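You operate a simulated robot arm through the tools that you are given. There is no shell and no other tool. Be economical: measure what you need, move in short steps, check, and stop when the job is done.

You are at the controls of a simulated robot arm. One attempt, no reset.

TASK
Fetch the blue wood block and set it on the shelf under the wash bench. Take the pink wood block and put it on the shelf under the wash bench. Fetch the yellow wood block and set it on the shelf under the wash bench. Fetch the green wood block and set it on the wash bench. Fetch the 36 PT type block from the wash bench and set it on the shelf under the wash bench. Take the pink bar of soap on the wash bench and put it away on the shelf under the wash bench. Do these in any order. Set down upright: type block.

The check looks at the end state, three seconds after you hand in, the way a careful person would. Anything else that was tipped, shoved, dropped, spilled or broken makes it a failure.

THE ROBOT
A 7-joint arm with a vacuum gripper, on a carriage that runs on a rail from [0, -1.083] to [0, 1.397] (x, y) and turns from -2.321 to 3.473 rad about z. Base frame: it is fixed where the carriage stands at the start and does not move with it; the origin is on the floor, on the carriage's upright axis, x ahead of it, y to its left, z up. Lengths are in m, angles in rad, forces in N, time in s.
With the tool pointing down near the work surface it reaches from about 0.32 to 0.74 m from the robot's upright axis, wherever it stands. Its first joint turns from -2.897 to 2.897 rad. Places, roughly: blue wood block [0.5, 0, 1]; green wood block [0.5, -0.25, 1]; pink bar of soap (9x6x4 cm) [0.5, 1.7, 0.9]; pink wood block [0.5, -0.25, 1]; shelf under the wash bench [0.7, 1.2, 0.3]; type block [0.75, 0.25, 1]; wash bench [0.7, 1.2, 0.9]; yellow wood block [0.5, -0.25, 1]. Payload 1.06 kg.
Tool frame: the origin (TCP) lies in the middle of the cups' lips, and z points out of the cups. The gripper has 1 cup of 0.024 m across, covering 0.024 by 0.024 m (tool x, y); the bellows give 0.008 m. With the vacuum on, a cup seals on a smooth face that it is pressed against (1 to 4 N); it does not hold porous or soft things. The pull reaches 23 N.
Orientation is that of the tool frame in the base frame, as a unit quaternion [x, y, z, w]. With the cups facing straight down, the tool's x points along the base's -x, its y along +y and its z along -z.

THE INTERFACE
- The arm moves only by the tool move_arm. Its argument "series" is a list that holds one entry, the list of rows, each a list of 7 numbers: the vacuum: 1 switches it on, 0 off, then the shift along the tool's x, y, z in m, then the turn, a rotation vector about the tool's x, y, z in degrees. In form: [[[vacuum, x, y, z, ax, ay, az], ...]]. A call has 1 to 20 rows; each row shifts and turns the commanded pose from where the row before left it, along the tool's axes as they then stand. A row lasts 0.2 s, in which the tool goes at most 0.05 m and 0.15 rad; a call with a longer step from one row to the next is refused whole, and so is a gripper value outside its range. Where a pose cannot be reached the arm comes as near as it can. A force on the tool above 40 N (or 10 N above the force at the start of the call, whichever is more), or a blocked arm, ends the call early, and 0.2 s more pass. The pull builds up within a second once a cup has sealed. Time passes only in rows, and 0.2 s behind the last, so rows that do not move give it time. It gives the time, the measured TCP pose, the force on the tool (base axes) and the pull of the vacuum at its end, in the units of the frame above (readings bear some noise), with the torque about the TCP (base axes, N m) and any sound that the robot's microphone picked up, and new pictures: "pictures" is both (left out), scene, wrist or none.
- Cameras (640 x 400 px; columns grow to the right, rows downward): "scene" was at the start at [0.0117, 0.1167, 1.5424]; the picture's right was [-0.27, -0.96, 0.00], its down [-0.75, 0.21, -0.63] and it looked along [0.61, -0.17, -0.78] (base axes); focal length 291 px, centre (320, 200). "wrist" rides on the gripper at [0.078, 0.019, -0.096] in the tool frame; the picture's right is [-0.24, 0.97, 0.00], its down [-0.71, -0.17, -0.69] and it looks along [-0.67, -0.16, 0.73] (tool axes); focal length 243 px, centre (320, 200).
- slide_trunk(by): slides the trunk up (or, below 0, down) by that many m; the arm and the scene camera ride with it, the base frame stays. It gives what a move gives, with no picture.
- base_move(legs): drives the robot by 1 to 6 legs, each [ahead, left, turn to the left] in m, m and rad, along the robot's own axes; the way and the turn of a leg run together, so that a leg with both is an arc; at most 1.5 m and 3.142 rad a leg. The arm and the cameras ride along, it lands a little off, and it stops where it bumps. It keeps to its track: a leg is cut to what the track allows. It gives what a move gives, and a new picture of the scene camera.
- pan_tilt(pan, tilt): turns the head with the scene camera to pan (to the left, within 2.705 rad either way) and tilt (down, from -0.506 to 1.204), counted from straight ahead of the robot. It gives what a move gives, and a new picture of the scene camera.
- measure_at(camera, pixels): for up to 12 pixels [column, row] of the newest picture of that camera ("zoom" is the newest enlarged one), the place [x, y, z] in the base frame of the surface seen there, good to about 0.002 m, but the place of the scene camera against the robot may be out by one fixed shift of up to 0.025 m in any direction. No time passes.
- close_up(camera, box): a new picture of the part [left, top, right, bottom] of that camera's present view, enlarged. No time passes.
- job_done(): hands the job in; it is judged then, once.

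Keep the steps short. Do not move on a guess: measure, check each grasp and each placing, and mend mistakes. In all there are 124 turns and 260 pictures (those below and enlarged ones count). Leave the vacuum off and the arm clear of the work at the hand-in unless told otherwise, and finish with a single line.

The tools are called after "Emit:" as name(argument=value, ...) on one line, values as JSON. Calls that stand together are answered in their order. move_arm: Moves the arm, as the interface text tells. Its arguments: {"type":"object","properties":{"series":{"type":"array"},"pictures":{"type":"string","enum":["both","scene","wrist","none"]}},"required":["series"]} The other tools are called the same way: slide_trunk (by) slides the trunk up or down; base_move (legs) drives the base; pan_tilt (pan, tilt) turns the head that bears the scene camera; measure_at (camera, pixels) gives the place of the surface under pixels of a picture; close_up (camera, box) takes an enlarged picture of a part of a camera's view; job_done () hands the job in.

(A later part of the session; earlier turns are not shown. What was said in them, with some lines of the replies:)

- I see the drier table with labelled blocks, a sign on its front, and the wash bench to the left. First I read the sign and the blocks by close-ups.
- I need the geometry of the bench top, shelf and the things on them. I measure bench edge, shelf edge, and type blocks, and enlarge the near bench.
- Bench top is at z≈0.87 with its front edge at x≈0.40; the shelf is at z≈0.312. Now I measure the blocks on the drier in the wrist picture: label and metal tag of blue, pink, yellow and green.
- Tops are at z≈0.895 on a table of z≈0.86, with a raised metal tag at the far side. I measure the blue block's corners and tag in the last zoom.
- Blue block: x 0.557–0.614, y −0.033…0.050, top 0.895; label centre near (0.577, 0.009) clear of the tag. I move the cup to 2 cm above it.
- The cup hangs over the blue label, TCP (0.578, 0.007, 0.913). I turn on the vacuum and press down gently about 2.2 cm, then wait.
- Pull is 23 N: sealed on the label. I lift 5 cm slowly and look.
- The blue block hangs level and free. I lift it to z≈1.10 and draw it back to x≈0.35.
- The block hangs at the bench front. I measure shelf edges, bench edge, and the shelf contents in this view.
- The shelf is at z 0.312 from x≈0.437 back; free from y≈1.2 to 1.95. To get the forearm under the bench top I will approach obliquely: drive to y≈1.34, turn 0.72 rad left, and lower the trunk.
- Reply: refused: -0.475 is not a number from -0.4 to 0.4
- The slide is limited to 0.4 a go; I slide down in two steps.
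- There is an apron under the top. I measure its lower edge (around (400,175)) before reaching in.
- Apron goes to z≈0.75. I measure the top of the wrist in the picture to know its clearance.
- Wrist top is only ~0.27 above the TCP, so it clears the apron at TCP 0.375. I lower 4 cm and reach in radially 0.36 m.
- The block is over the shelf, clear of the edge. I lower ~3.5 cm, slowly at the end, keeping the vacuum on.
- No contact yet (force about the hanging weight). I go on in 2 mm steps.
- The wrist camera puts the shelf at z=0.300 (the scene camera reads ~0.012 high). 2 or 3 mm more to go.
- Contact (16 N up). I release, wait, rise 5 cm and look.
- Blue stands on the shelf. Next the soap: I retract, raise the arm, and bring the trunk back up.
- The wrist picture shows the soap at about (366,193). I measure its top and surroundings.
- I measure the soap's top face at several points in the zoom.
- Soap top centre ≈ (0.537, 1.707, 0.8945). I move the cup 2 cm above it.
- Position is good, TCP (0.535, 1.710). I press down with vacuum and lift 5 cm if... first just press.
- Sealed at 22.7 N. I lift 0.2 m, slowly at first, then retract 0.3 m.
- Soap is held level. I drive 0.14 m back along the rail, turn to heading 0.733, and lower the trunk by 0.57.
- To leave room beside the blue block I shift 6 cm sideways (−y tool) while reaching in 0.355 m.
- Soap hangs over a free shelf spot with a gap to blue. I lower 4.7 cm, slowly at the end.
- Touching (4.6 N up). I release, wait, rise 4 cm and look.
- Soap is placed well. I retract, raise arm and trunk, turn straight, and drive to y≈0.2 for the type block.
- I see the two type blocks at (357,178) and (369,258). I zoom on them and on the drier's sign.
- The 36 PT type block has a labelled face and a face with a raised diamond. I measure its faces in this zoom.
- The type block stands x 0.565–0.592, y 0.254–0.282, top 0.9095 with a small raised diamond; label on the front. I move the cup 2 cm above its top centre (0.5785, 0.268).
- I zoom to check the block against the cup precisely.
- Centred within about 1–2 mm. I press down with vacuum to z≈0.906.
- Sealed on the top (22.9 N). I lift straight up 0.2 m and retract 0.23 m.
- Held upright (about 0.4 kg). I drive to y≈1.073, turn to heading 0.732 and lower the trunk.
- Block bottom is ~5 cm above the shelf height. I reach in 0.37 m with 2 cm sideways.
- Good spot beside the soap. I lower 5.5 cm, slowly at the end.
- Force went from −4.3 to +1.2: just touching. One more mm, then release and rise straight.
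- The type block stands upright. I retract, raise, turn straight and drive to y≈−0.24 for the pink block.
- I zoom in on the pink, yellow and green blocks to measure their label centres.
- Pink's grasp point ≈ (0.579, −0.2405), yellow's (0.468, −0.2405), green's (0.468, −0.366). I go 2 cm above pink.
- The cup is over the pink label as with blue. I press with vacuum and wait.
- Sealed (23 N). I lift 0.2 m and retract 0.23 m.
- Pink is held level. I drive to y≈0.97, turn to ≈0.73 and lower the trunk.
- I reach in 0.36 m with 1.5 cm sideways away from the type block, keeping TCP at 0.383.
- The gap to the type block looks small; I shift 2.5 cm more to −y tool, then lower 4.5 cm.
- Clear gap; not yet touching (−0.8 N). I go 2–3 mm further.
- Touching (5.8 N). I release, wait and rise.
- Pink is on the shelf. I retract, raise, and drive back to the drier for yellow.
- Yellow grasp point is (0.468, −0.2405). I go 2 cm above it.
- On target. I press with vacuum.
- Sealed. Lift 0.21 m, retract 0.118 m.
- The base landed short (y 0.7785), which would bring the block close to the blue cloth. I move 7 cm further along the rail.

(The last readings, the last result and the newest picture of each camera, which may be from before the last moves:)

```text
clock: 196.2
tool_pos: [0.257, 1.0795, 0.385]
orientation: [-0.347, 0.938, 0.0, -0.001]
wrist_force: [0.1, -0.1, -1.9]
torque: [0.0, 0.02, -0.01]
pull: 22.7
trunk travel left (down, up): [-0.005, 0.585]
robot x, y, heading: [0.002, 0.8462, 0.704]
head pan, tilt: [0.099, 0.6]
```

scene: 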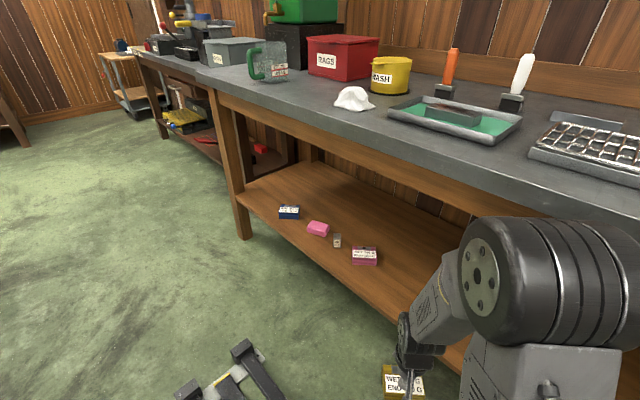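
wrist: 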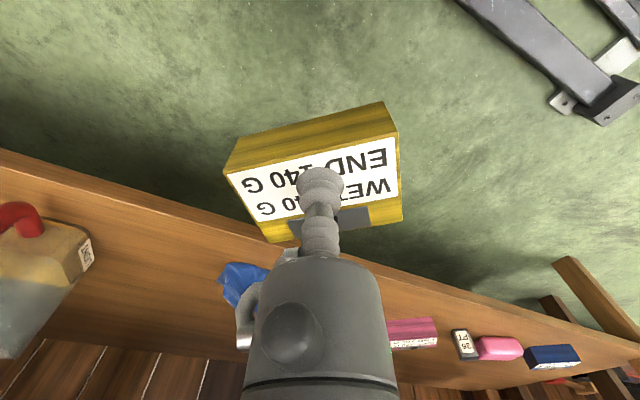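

The cloth shows at (235,280). I measure it to be sure of the path.

Emit:
measure_at(camera="wrist", pixels=[[245, 272], [228, 285], [262, 272], [240, 300], [410, 330], [200, 220]])

```text
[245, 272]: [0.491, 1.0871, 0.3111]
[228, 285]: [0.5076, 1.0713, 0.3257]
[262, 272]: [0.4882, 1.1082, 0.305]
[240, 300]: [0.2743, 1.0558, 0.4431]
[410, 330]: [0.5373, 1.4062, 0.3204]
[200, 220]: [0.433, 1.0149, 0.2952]
```

The path clears the cloth by over 7 cm. I reach in 0.36 m.

Emit:
move_arm(series=[[[1, -0.04, 0, 0, 0, 0, 0], [1, -0.04, 0, 0, 0, 0, 0], [1, -0.04, 0, 0, 0, 0, 0], [1, -0.04, 0, 0, 0, 0, 0], [1, -0.04, 0, 0, 0, 0, 0], [1, -0.04, 0, 0, 0, 0, 0], [1, -0.04, 0, 0, 0, 0, 0], [1, -0.04, 0, 0, 0, 0, 0], [1, -0.04, 0, 0, 0, 0, 0], [1, 0, 0, 0, 0, 0, 0]]], pictures="wrist")

```text
clock: 198.3
tool_pos: [0.5301, 1.3139, 0.3868]
orientation: [-0.347, 0.938, 0.0, -0.001]
wrist_force: [0.2, 0.1, -1.3]
torque: [0.01, -0.01, 0.0]
pull: 23.0
trunk travel left (down, up): [-0.005, 0.585]
robot x, y, heading: [0.0051, 0.8468, 0.707]
head pan, tilt: [0.099, 0.6]
```

wrist: 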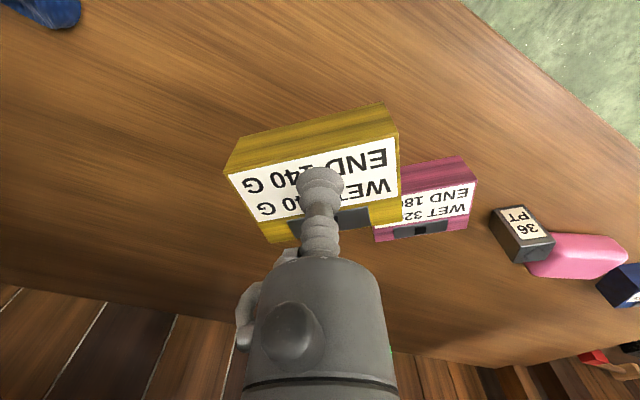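

Pink is about 3 cm beyond the yellow's far edge; I shift 2 cm away and lower.

Emit:
move_arm(series=[[[1, 0.005, -0.01, 0, 0, 0, 0], [1, 0, -0.01, 0, 0, 0, 0], [1, 0, 0, 0.02, 0, 0, 0], [1, 0, 0, 0.018, 0, 0, 0], [1, 0, 0, 0.006, 0, 0, 0], [1, 0, 0, 0.003, 0, 0, 0], [1, 0, 0, 0.002, 0, 0, 0], [1, 0, 0, 0.001, 0, 0, 0], [1, 0, 0, 0, 0, 0, 0]]], pictures="wrist")

```text
clock: 200.3
tool_pos: [0.541, 1.2932, 0.3353]
orientation: [-0.347, 0.938, 0.0, -0.001]
wrist_force: [-0.5, -1.1, 3.7]
torque: [-0.02, 0.02, -0.02]
pull: 22.8
trunk travel left (down, up): [-0.005, 0.585]
robot x, y, heading: [-0.0013, 0.8474, 0.707]
head pan, tilt: [0.099, 0.6]
```

wrist: 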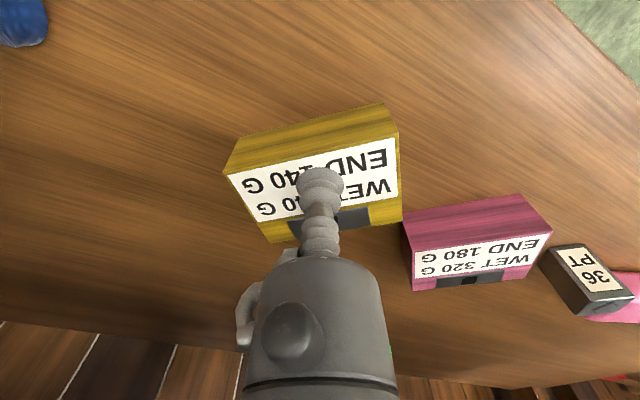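

Touching (3.7 N), clear of pink. I release and rise.

Emit:
move_arm(series=[[[0, 0, 0, 0, 0, 0, 0], [0, 0, 0, 0, 0, 0, 0], [0, 0, 0, 0, 0, 0, 0], [0, 0, 0, 0, 0, 0, 0], [0, 0, 0, -0.005, 0, 0, 0], [0, 0, 0, -0.015, 0, 0, 0], [0, 0, 0, -0.03, 0, 0, 0], [0, 0, 0, 0, 0, 0, 0]]], pictures="wrist")

```text
clock: 202.2
tool_pos: [0.5394, 1.2952, 0.386]
orientation: [-0.348, 0.938, 0.0, 0.0]
wrist_force: [-0.1, 0.1, 0.3]
torque: [0.02, -0.04, -0.01]
pull: 0.1
trunk travel left (down, up): [-0.005, 0.585]
robot x, y, heading: [0.0001, 0.8496, 0.708]
head pan, tilt: [0.099, 0.6]
```

wrist: 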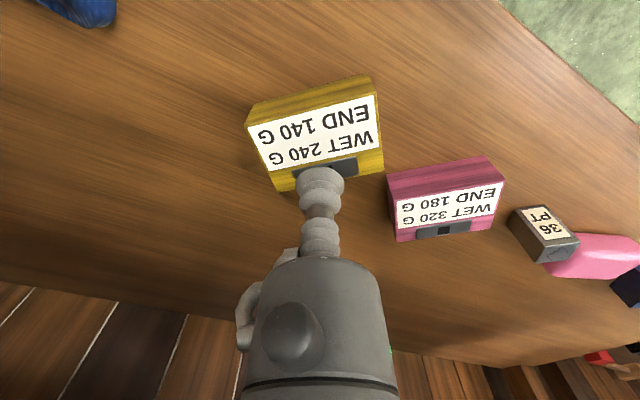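

Yellow is on the shelf. I retract and drive to the drier for green.

Emit:
move_arm(series=[[[0, 0.04, 0, 0, 0, 0, 0], [0, 0.04, 0, 0, 0, 0, 0], [0, 0.04, 0, 0, 0, 0, 0], [0, 0.04, 0, 0, 0, 0, 0], [0, 0.04, 0, 0, 0, 0, 0], [0, 0.04, 0, 0, 0, 0, 0], [0, 0.04, 0, 0, 0, 0, 0], [0, 0.04, 0, 0, 0, 0, 0], [0, 0.035, 0.02, 0, 0, 0, 0], [0, 0, 0, -0.04, 0, 0, 0], [0, 0, 0, -0.045, 0, 0, 0], [0, 0, 0, -0.045, 0, 0, 0], [0, 0, 0, -0.045, 0, 0, 0], [0, 0, 0, -0.045, 0, 0, 0], [0, 0, 0, 0, 0, 0, 0]]], pictures="none")

Emit:
slide_trunk(by=0.4)

Emit:
slide_trunk(by=0.17)

Emit:
base_move(legs=[[0, 0, -0.708], [0, -1.2, 0]])

Emit:
move_arm(series=[[[0, 0, 0, 0, 0, 0, 0]]], pictures="wrist")

```text
clock: 205.3
tool_pos: [0.2596, 1.0783, 0.6035]
orientation: [-0.348, 0.938, -0.001, 0.0]
wrist_force: [0.7, -1.2, -0.4]
torque: [0.01, -0.02, 0.02]
pull: 0.0
trunk travel left (down, up): [-0.005, 0.585]
robot x, y, heading: [0.0027, 0.8471, 0.705]
head pan, tilt: [0.099, 0.6]
```

```text
clock: 209.2
tool_pos: [0.2616, 1.0777, 1.0034]
orientation: [-0.348, 0.937, 0.0, 0.0]
wrist_force: [-0.5, 0.1, 0.3]
torque: [-0.02, 0.02, 0.02]
pull: 0.1
trunk travel left (down, up): [-0.405, 0.185]
robot x, y, heading: [0.0012, 0.8472, 0.711]
head pan, tilt: [0.099, 0.6]
```

```text
clock: 211.1
tool_pos: [0.2597, 1.0789, 1.1736]
orientation: [-0.347, 0.938, 0.001, 0.0]
wrist_force: [0.2, 1.0, -0.2]
torque: [0.0, 0.0, 0.0]
pull: 0.1
trunk travel left (down, up): [-0.575, 0.015]
robot x, y, heading: [0.0003, 0.8441, 0.708]
head pan, tilt: [0.099, 0.6]
```

```text
clock: 219.1
tool_pos: [0.3479, -0.3517, 1.1736]
orientation: [-0.007, 1.0, 0.0, 0.0]
wrist_force: [0.2, 0.4, 0.9]
torque: [0.02, -0.01, -0.03]
pull: 0.1
trunk travel left (down, up): [-0.575, 0.015]
robot x, y, heading: [-0.0, -0.3623, 0.02]
head pan, tilt: [0.099, 0.6]
```

scene: 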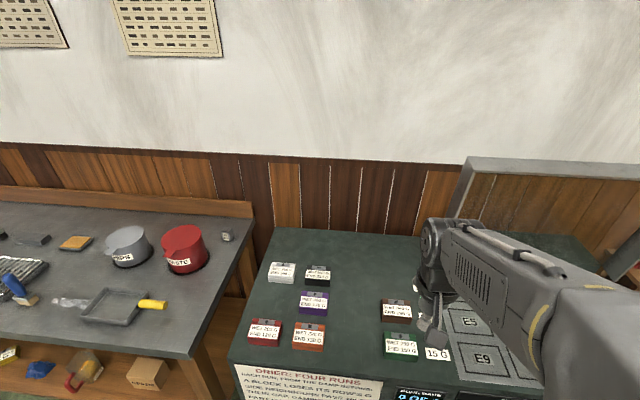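

```text
clock: 219.5
tool_pos: [0.3487, -0.3522, 1.1745]
orientation: [-0.007, 1.0, 0.0, 0.0]
wrist_force: [-0.1, 0.2, 0.0]
torque: [0.02, -0.05, 0.0]
pull: 0.1
trunk travel left (down, up): [-0.575, 0.015]
robot x, y, heading: [-0.0014, -0.3609, 0.013]
head pan, tilt: [0.099, 0.6]
```

wrist: 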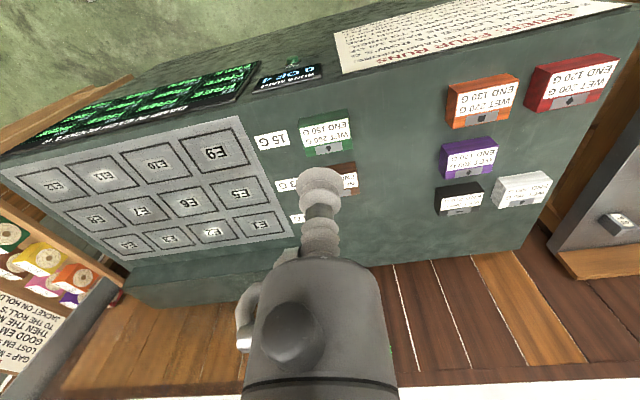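

Green grasp point (0.468, −0.366). I go 2 cm above it.

Emit:
move_arm(series=[[[0, -0.0199, -0.0026, 0.0433, 0, 0, 0], [0, -0.0199, -0.0026, 0.0433, 0, 0, 0], [0, -0.0199, -0.0026, 0.0433, 0, 0, 0], [0, -0.0199, -0.0026, 0.0433, 0, 0, 0], [0, -0.0199, -0.0026, 0.0433, 0, 0, 0], [0, -0.0199, -0.0026, 0.0433, 0, 0, 0], [0, 0, 0, 0, 0, 0, 0], [0, 0, 0, 0, 0, 0, 0]]], pictures="wrist")

```text
clock: 221.3
tool_pos: [0.47, -0.3653, 0.915]
orientation: [-0.008, 1.0, 0.001, 0.0]
wrist_force: [0.4, -0.1, -0.4]
torque: [-0.04, -0.01, -0.03]
pull: 0.0
trunk travel left (down, up): [-0.575, 0.015]
robot x, y, heading: [0.0029, -0.357, 0.015]
head pan, tilt: [0.099, 0.6]
```

wrist: 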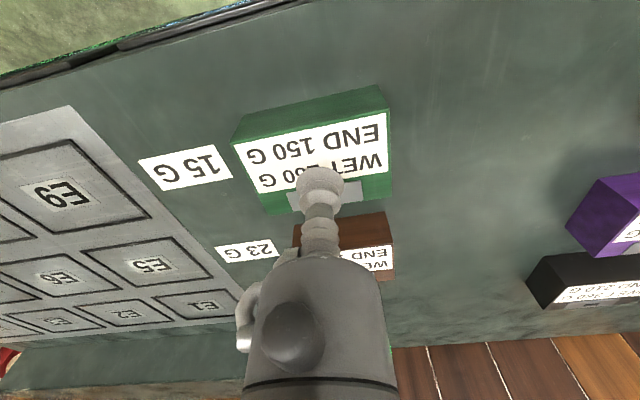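

On target. I press with vacuum.

Emit:
move_arm(series=[[[1, 0.001, 0, 0.014, 0, 0, 0], [1, 0, 0, 0.005, 0, 0, 0], [1, 0, 0, 0.003, 0, 0, 0], [1, 0, 0, 0.002, 0, 0, 0], [1, 0, 0, 0, 0, 0, 0], [1, 0, 0, 0, 0, 0, 0], [1, 0, 0, 0, 0, 0, 0], [1, 0, 0, 0, 0, 0, 0]]], pictures="none")

```text
clock: 223.1
tool_pos: [0.4667, -0.3648, 0.8892]
orientation: [-0.007, 1.0, 0.0, 0.0]
wrist_force: [3.0, -2.6, 8.7]
torque: [0.0, 0.02, -0.02]
pull: 22.9
trunk travel left (down, up): [-0.575, 0.015]
robot x, y, heading: [0.0043, -0.3639, 0.014]
head pan, tilt: [0.099, 0.6]
```

Sealed. Lift, retract, and drive to y≈1.34 with heading ≈0.54; the soap's old spot near (0.52, 1.70) is free on the bench.

Emit:
move_arm(series=[[[1, 0, 0, -0.005, 0, 0, 0], [1, 0, 0, -0.01, 0, 0, 0], [1, 0, 0, -0.02, 0, 0, 0], [1, 0, 0, -0.04, 0, 0, 0], [1, 0, 0, -0.045, 0, 0, 0], [1, 0, 0, -0.05, 0, 0, 0], [1, 0, 0, -0.05, 0, 0, 0], [1, 0.04, 0, 0, 0, 0, 0], [1, 0.04, 0, 0, 0, 0, 0], [1, 0.038, 0, 0, 0, 0, 0], [1, 0, 0, 0, 0, 0, 0]]], pictures="wrist")

Emit:
base_move(legs=[[0, 0.85, 0], [0, 0.85, 0], [0, 0, 0.525]])

Emit:
move_arm(series=[[[1, 0, 0, 0, 0, 0, 0]]], pictures="wrist")

```text
clock: 225.5
tool_pos: [0.3476, -0.3671, 1.1094]
orientation: [-0.007, 1.0, 0.0, 0.0]
wrist_force: [-0.7, -0.5, -1.3]
torque: [-0.01, -0.01, 0.04]
pull: 22.6
trunk travel left (down, up): [-0.575, 0.015]
robot x, y, heading: [0.0004, -0.363, 0.013]
head pan, tilt: [0.099, 0.6]
```

wrist: 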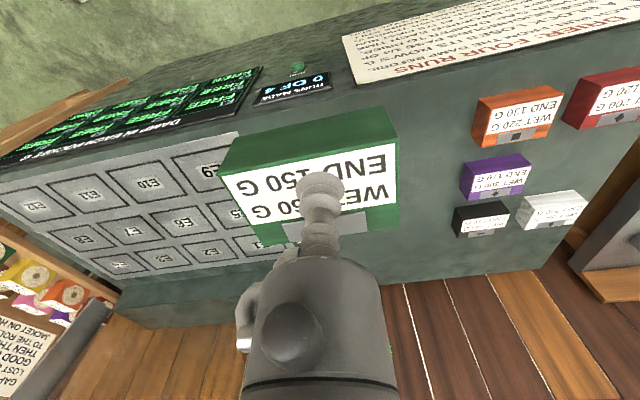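

```text
clock: 235.6
tool_pos: [0.3034, 1.4959, 1.1098]
orientation: [-0.268, 0.963, 0.0, 0.0]
wrist_force: [-0.8, -0.4, -0.4]
torque: [0.0, 0.02, -0.02]
pull: 22.2
trunk travel left (down, up): [-0.575, 0.015]
robot x, y, heading: [-0.0012, 1.3228, 0.538]
head pan, tilt: [0.099, 0.6]
```

scene: 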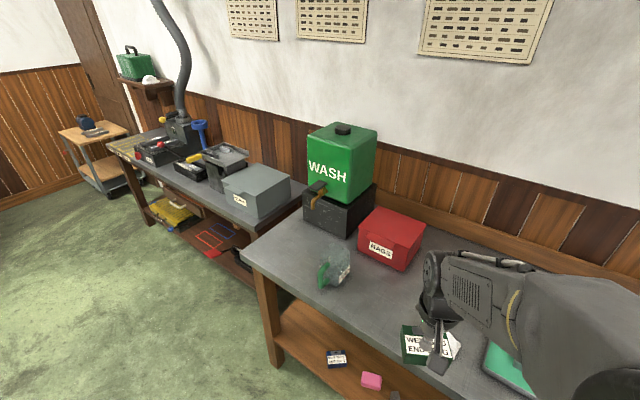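

```text
clock: 236.0
tool_pos: [0.3037, 1.4967, 1.1096]
orientation: [-0.268, 0.964, 0.0, 0.0]
wrist_force: [0.5, 0.4, -1.2]
torque: [0.02, 0.0, 0.02]
pull: 22.8
trunk travel left (down, up): [-0.575, 0.015]
robot x, y, heading: [0.0009, 1.3239, 0.543]
head pan, tilt: [0.099, 0.6]
```

wrist: 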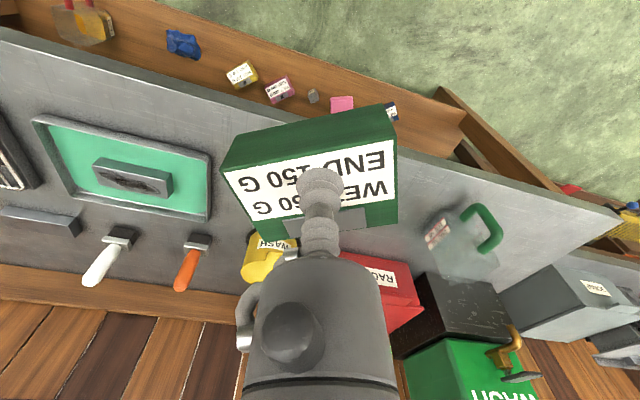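

Target TCP (0.52, 1.70). I move over it at height, then down to z≈0.945.

Emit:
move_arm(series=[[[1, -0.0414, 0.009, 0, 0, 0, 0], [1, -0.0414, 0.009, 0, 0, 0, 0], [1, -0.0414, 0.009, 0, 0, 0, 0], [1, -0.0414, 0.009, 0, 0, 0, 0], [1, -0.0414, 0.009, 0, 0, 0, 0], [1, -0.0414, 0.009, 0, 0, 0, 0], [1, -0.0414, 0.009, 0, 0, 0, 0], [1, 0, 0, 0.045, 0, 0, 0], [1, 0, 0, 0.045, 0, 0, 0], [1, 0, 0, 0.045, 0, 0, 0], [1, 0, 0, 0.03, 0, 0, 0], [1, 0, 0, 0, 0, 0, 0]]], pictures="wrist")

```text
clock: 238.6
tool_pos: [0.5204, 1.6995, 0.9468]
orientation: [-0.267, 0.964, -0.001, 0.001]
wrist_force: [-0.3, 0.4, -1.5]
torque: [0.0, 0.02, 0.0]
pull: 23.5
trunk travel left (down, up): [-0.575, 0.015]
robot x, y, heading: [-0.0015, 1.3252, 0.541]
head pan, tilt: [0.099, 0.6]
```

wrist: 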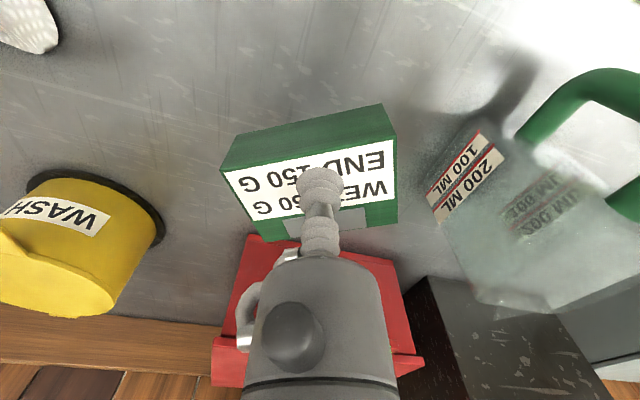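

The spot is free on all sides. I lower 5.2 cm, slowly at the end.

Emit:
move_arm(series=[[[1, 0, 0, 0.025, 0, 0, 0], [1, 0, 0, 0.015, 0, 0, 0], [1, 0, 0, 0.006, 0, 0, 0], [1, 0, 0, 0.003, 0, 0, 0], [1, 0, 0, 0.002, 0, 0, 0], [1, 0, 0, 0.001, 0, 0, 0], [1, 0, 0, 0, 0, 0, 0]]], pictures="none")

```text
clock: 240.2
tool_pos: [0.5191, 1.6987, 0.8937]
orientation: [-0.269, 0.963, 0.0, 0.001]
wrist_force: [1.4, 1.3, 13.5]
torque: [-0.02, 0.02, -0.02]
pull: 22.8
trunk travel left (down, up): [-0.575, 0.015]
robot x, y, heading: [-0.0031, 1.3236, 0.537]
head pan, tilt: [0.099, 0.6]
```

Down on the bench (13.5 N). I release, wait, rise 0.2 m and retract.

Emit:
move_arm(series=[[[1, 0, 0, -0.0005, 0, 0, 0], [0, 0, 0, 0, 0, 0, 0], [0, 0, 0, 0, 0, 0, 0], [0, 0, 0, 0, 0, 0, 0], [0, 0, 0, 0, 0, 0, 0], [0, 0, 0, -0.005, 0, 0, 0], [0, 0, 0, -0.02, 0, 0, 0], [0, 0, 0, -0.045, 0, 0, 0], [0, 0, 0, -0.045, 0, 0, 0], [0, 0, 0, -0.045, 0, 0, 0], [0, 0, 0, -0.045, 0, 0, 0], [0, 0.04, -0.009, 0, 0, 0, 0], [0, 0.04, -0.009, 0, 0, 0, 0], [0, 0.04, -0.009, 0, 0, 0, 0], [0, 0.04, -0.009, 0, 0, 0, 0], [0, 0.04, -0.009, 0, 0, 0, 0], [0, 0.04, -0.009, 0, 0, 0, 0], [0, 0, 0, 0, 0, 0, 0]]], pictures="both")

```text
clock: 244.0
tool_pos: [0.3402, 1.53, 1.0984]
orientation: [-0.268, 0.963, -0.001, 0.0]
wrist_force: [0.4, 0.5, 0.3]
torque: [0.01, 0.02, 0.01]
pull: 0.0
trunk travel left (down, up): [-0.575, 0.015]
robot x, y, heading: [0.0011, 1.3249, 0.54]
head pan, tilt: [0.099, 0.6]
```

scene: 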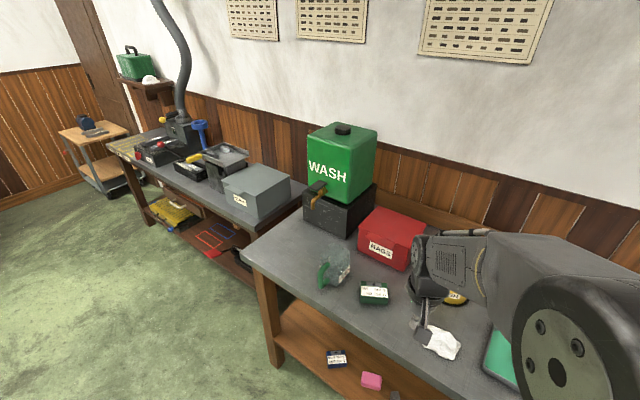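
wrist: 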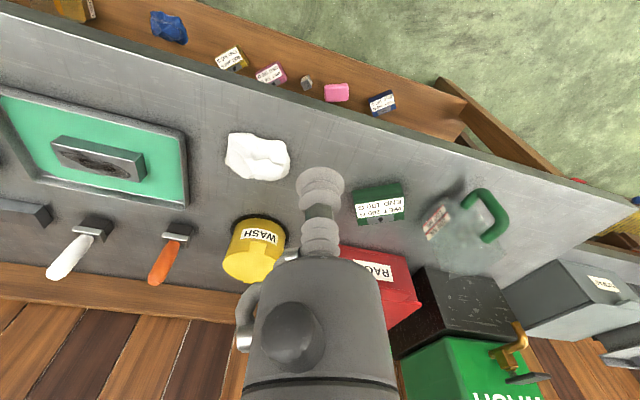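

Green stands on the bench. I check the shelf row with a close-up and draw the arm back from the bench.

Emit:
close_up(camera="wrist", box=[200, 30, 420, 130])

Emit:
move_arm(series=[[[0, 0.03, 0, -0.03, 0, 0, 0], [0, 0.03, 0, -0.03, 0, 0, 0], [0, 0, 0, 0, 0, 0, 0]]], pictures="none")

```text
2.91 times, centred on (310, 80) of wrist
```

zoom: 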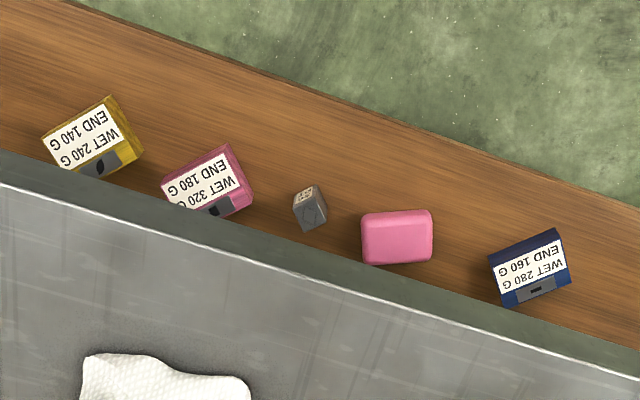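

```text
clock: 244.8
tool_pos: [0.2903, 1.4998, 1.1576]
orientation: [-0.268, 0.963, 0.0, 0.001]
wrist_force: [0.0, 0.0, -0.1]
torque: [0.0, 0.01, -0.02]
pull: 0.0
trunk travel left (down, up): [-0.575, 0.015]
robot x, y, heading: [-0.005, 1.3193, 0.544]
head pan, tilt: [0.099, 0.6]
```

All five are on the shelf, the type block upright; green is on the bench, vacuum off and arm clear. I hand in.

Emit:
job_done()

```text
The job is handed in.
```

The blue, pink and yellow blocks, the 36 PT type block (upright) and the pink soap are on the shelf under the wash bench, the green block is on the bench, and the job is handed in.
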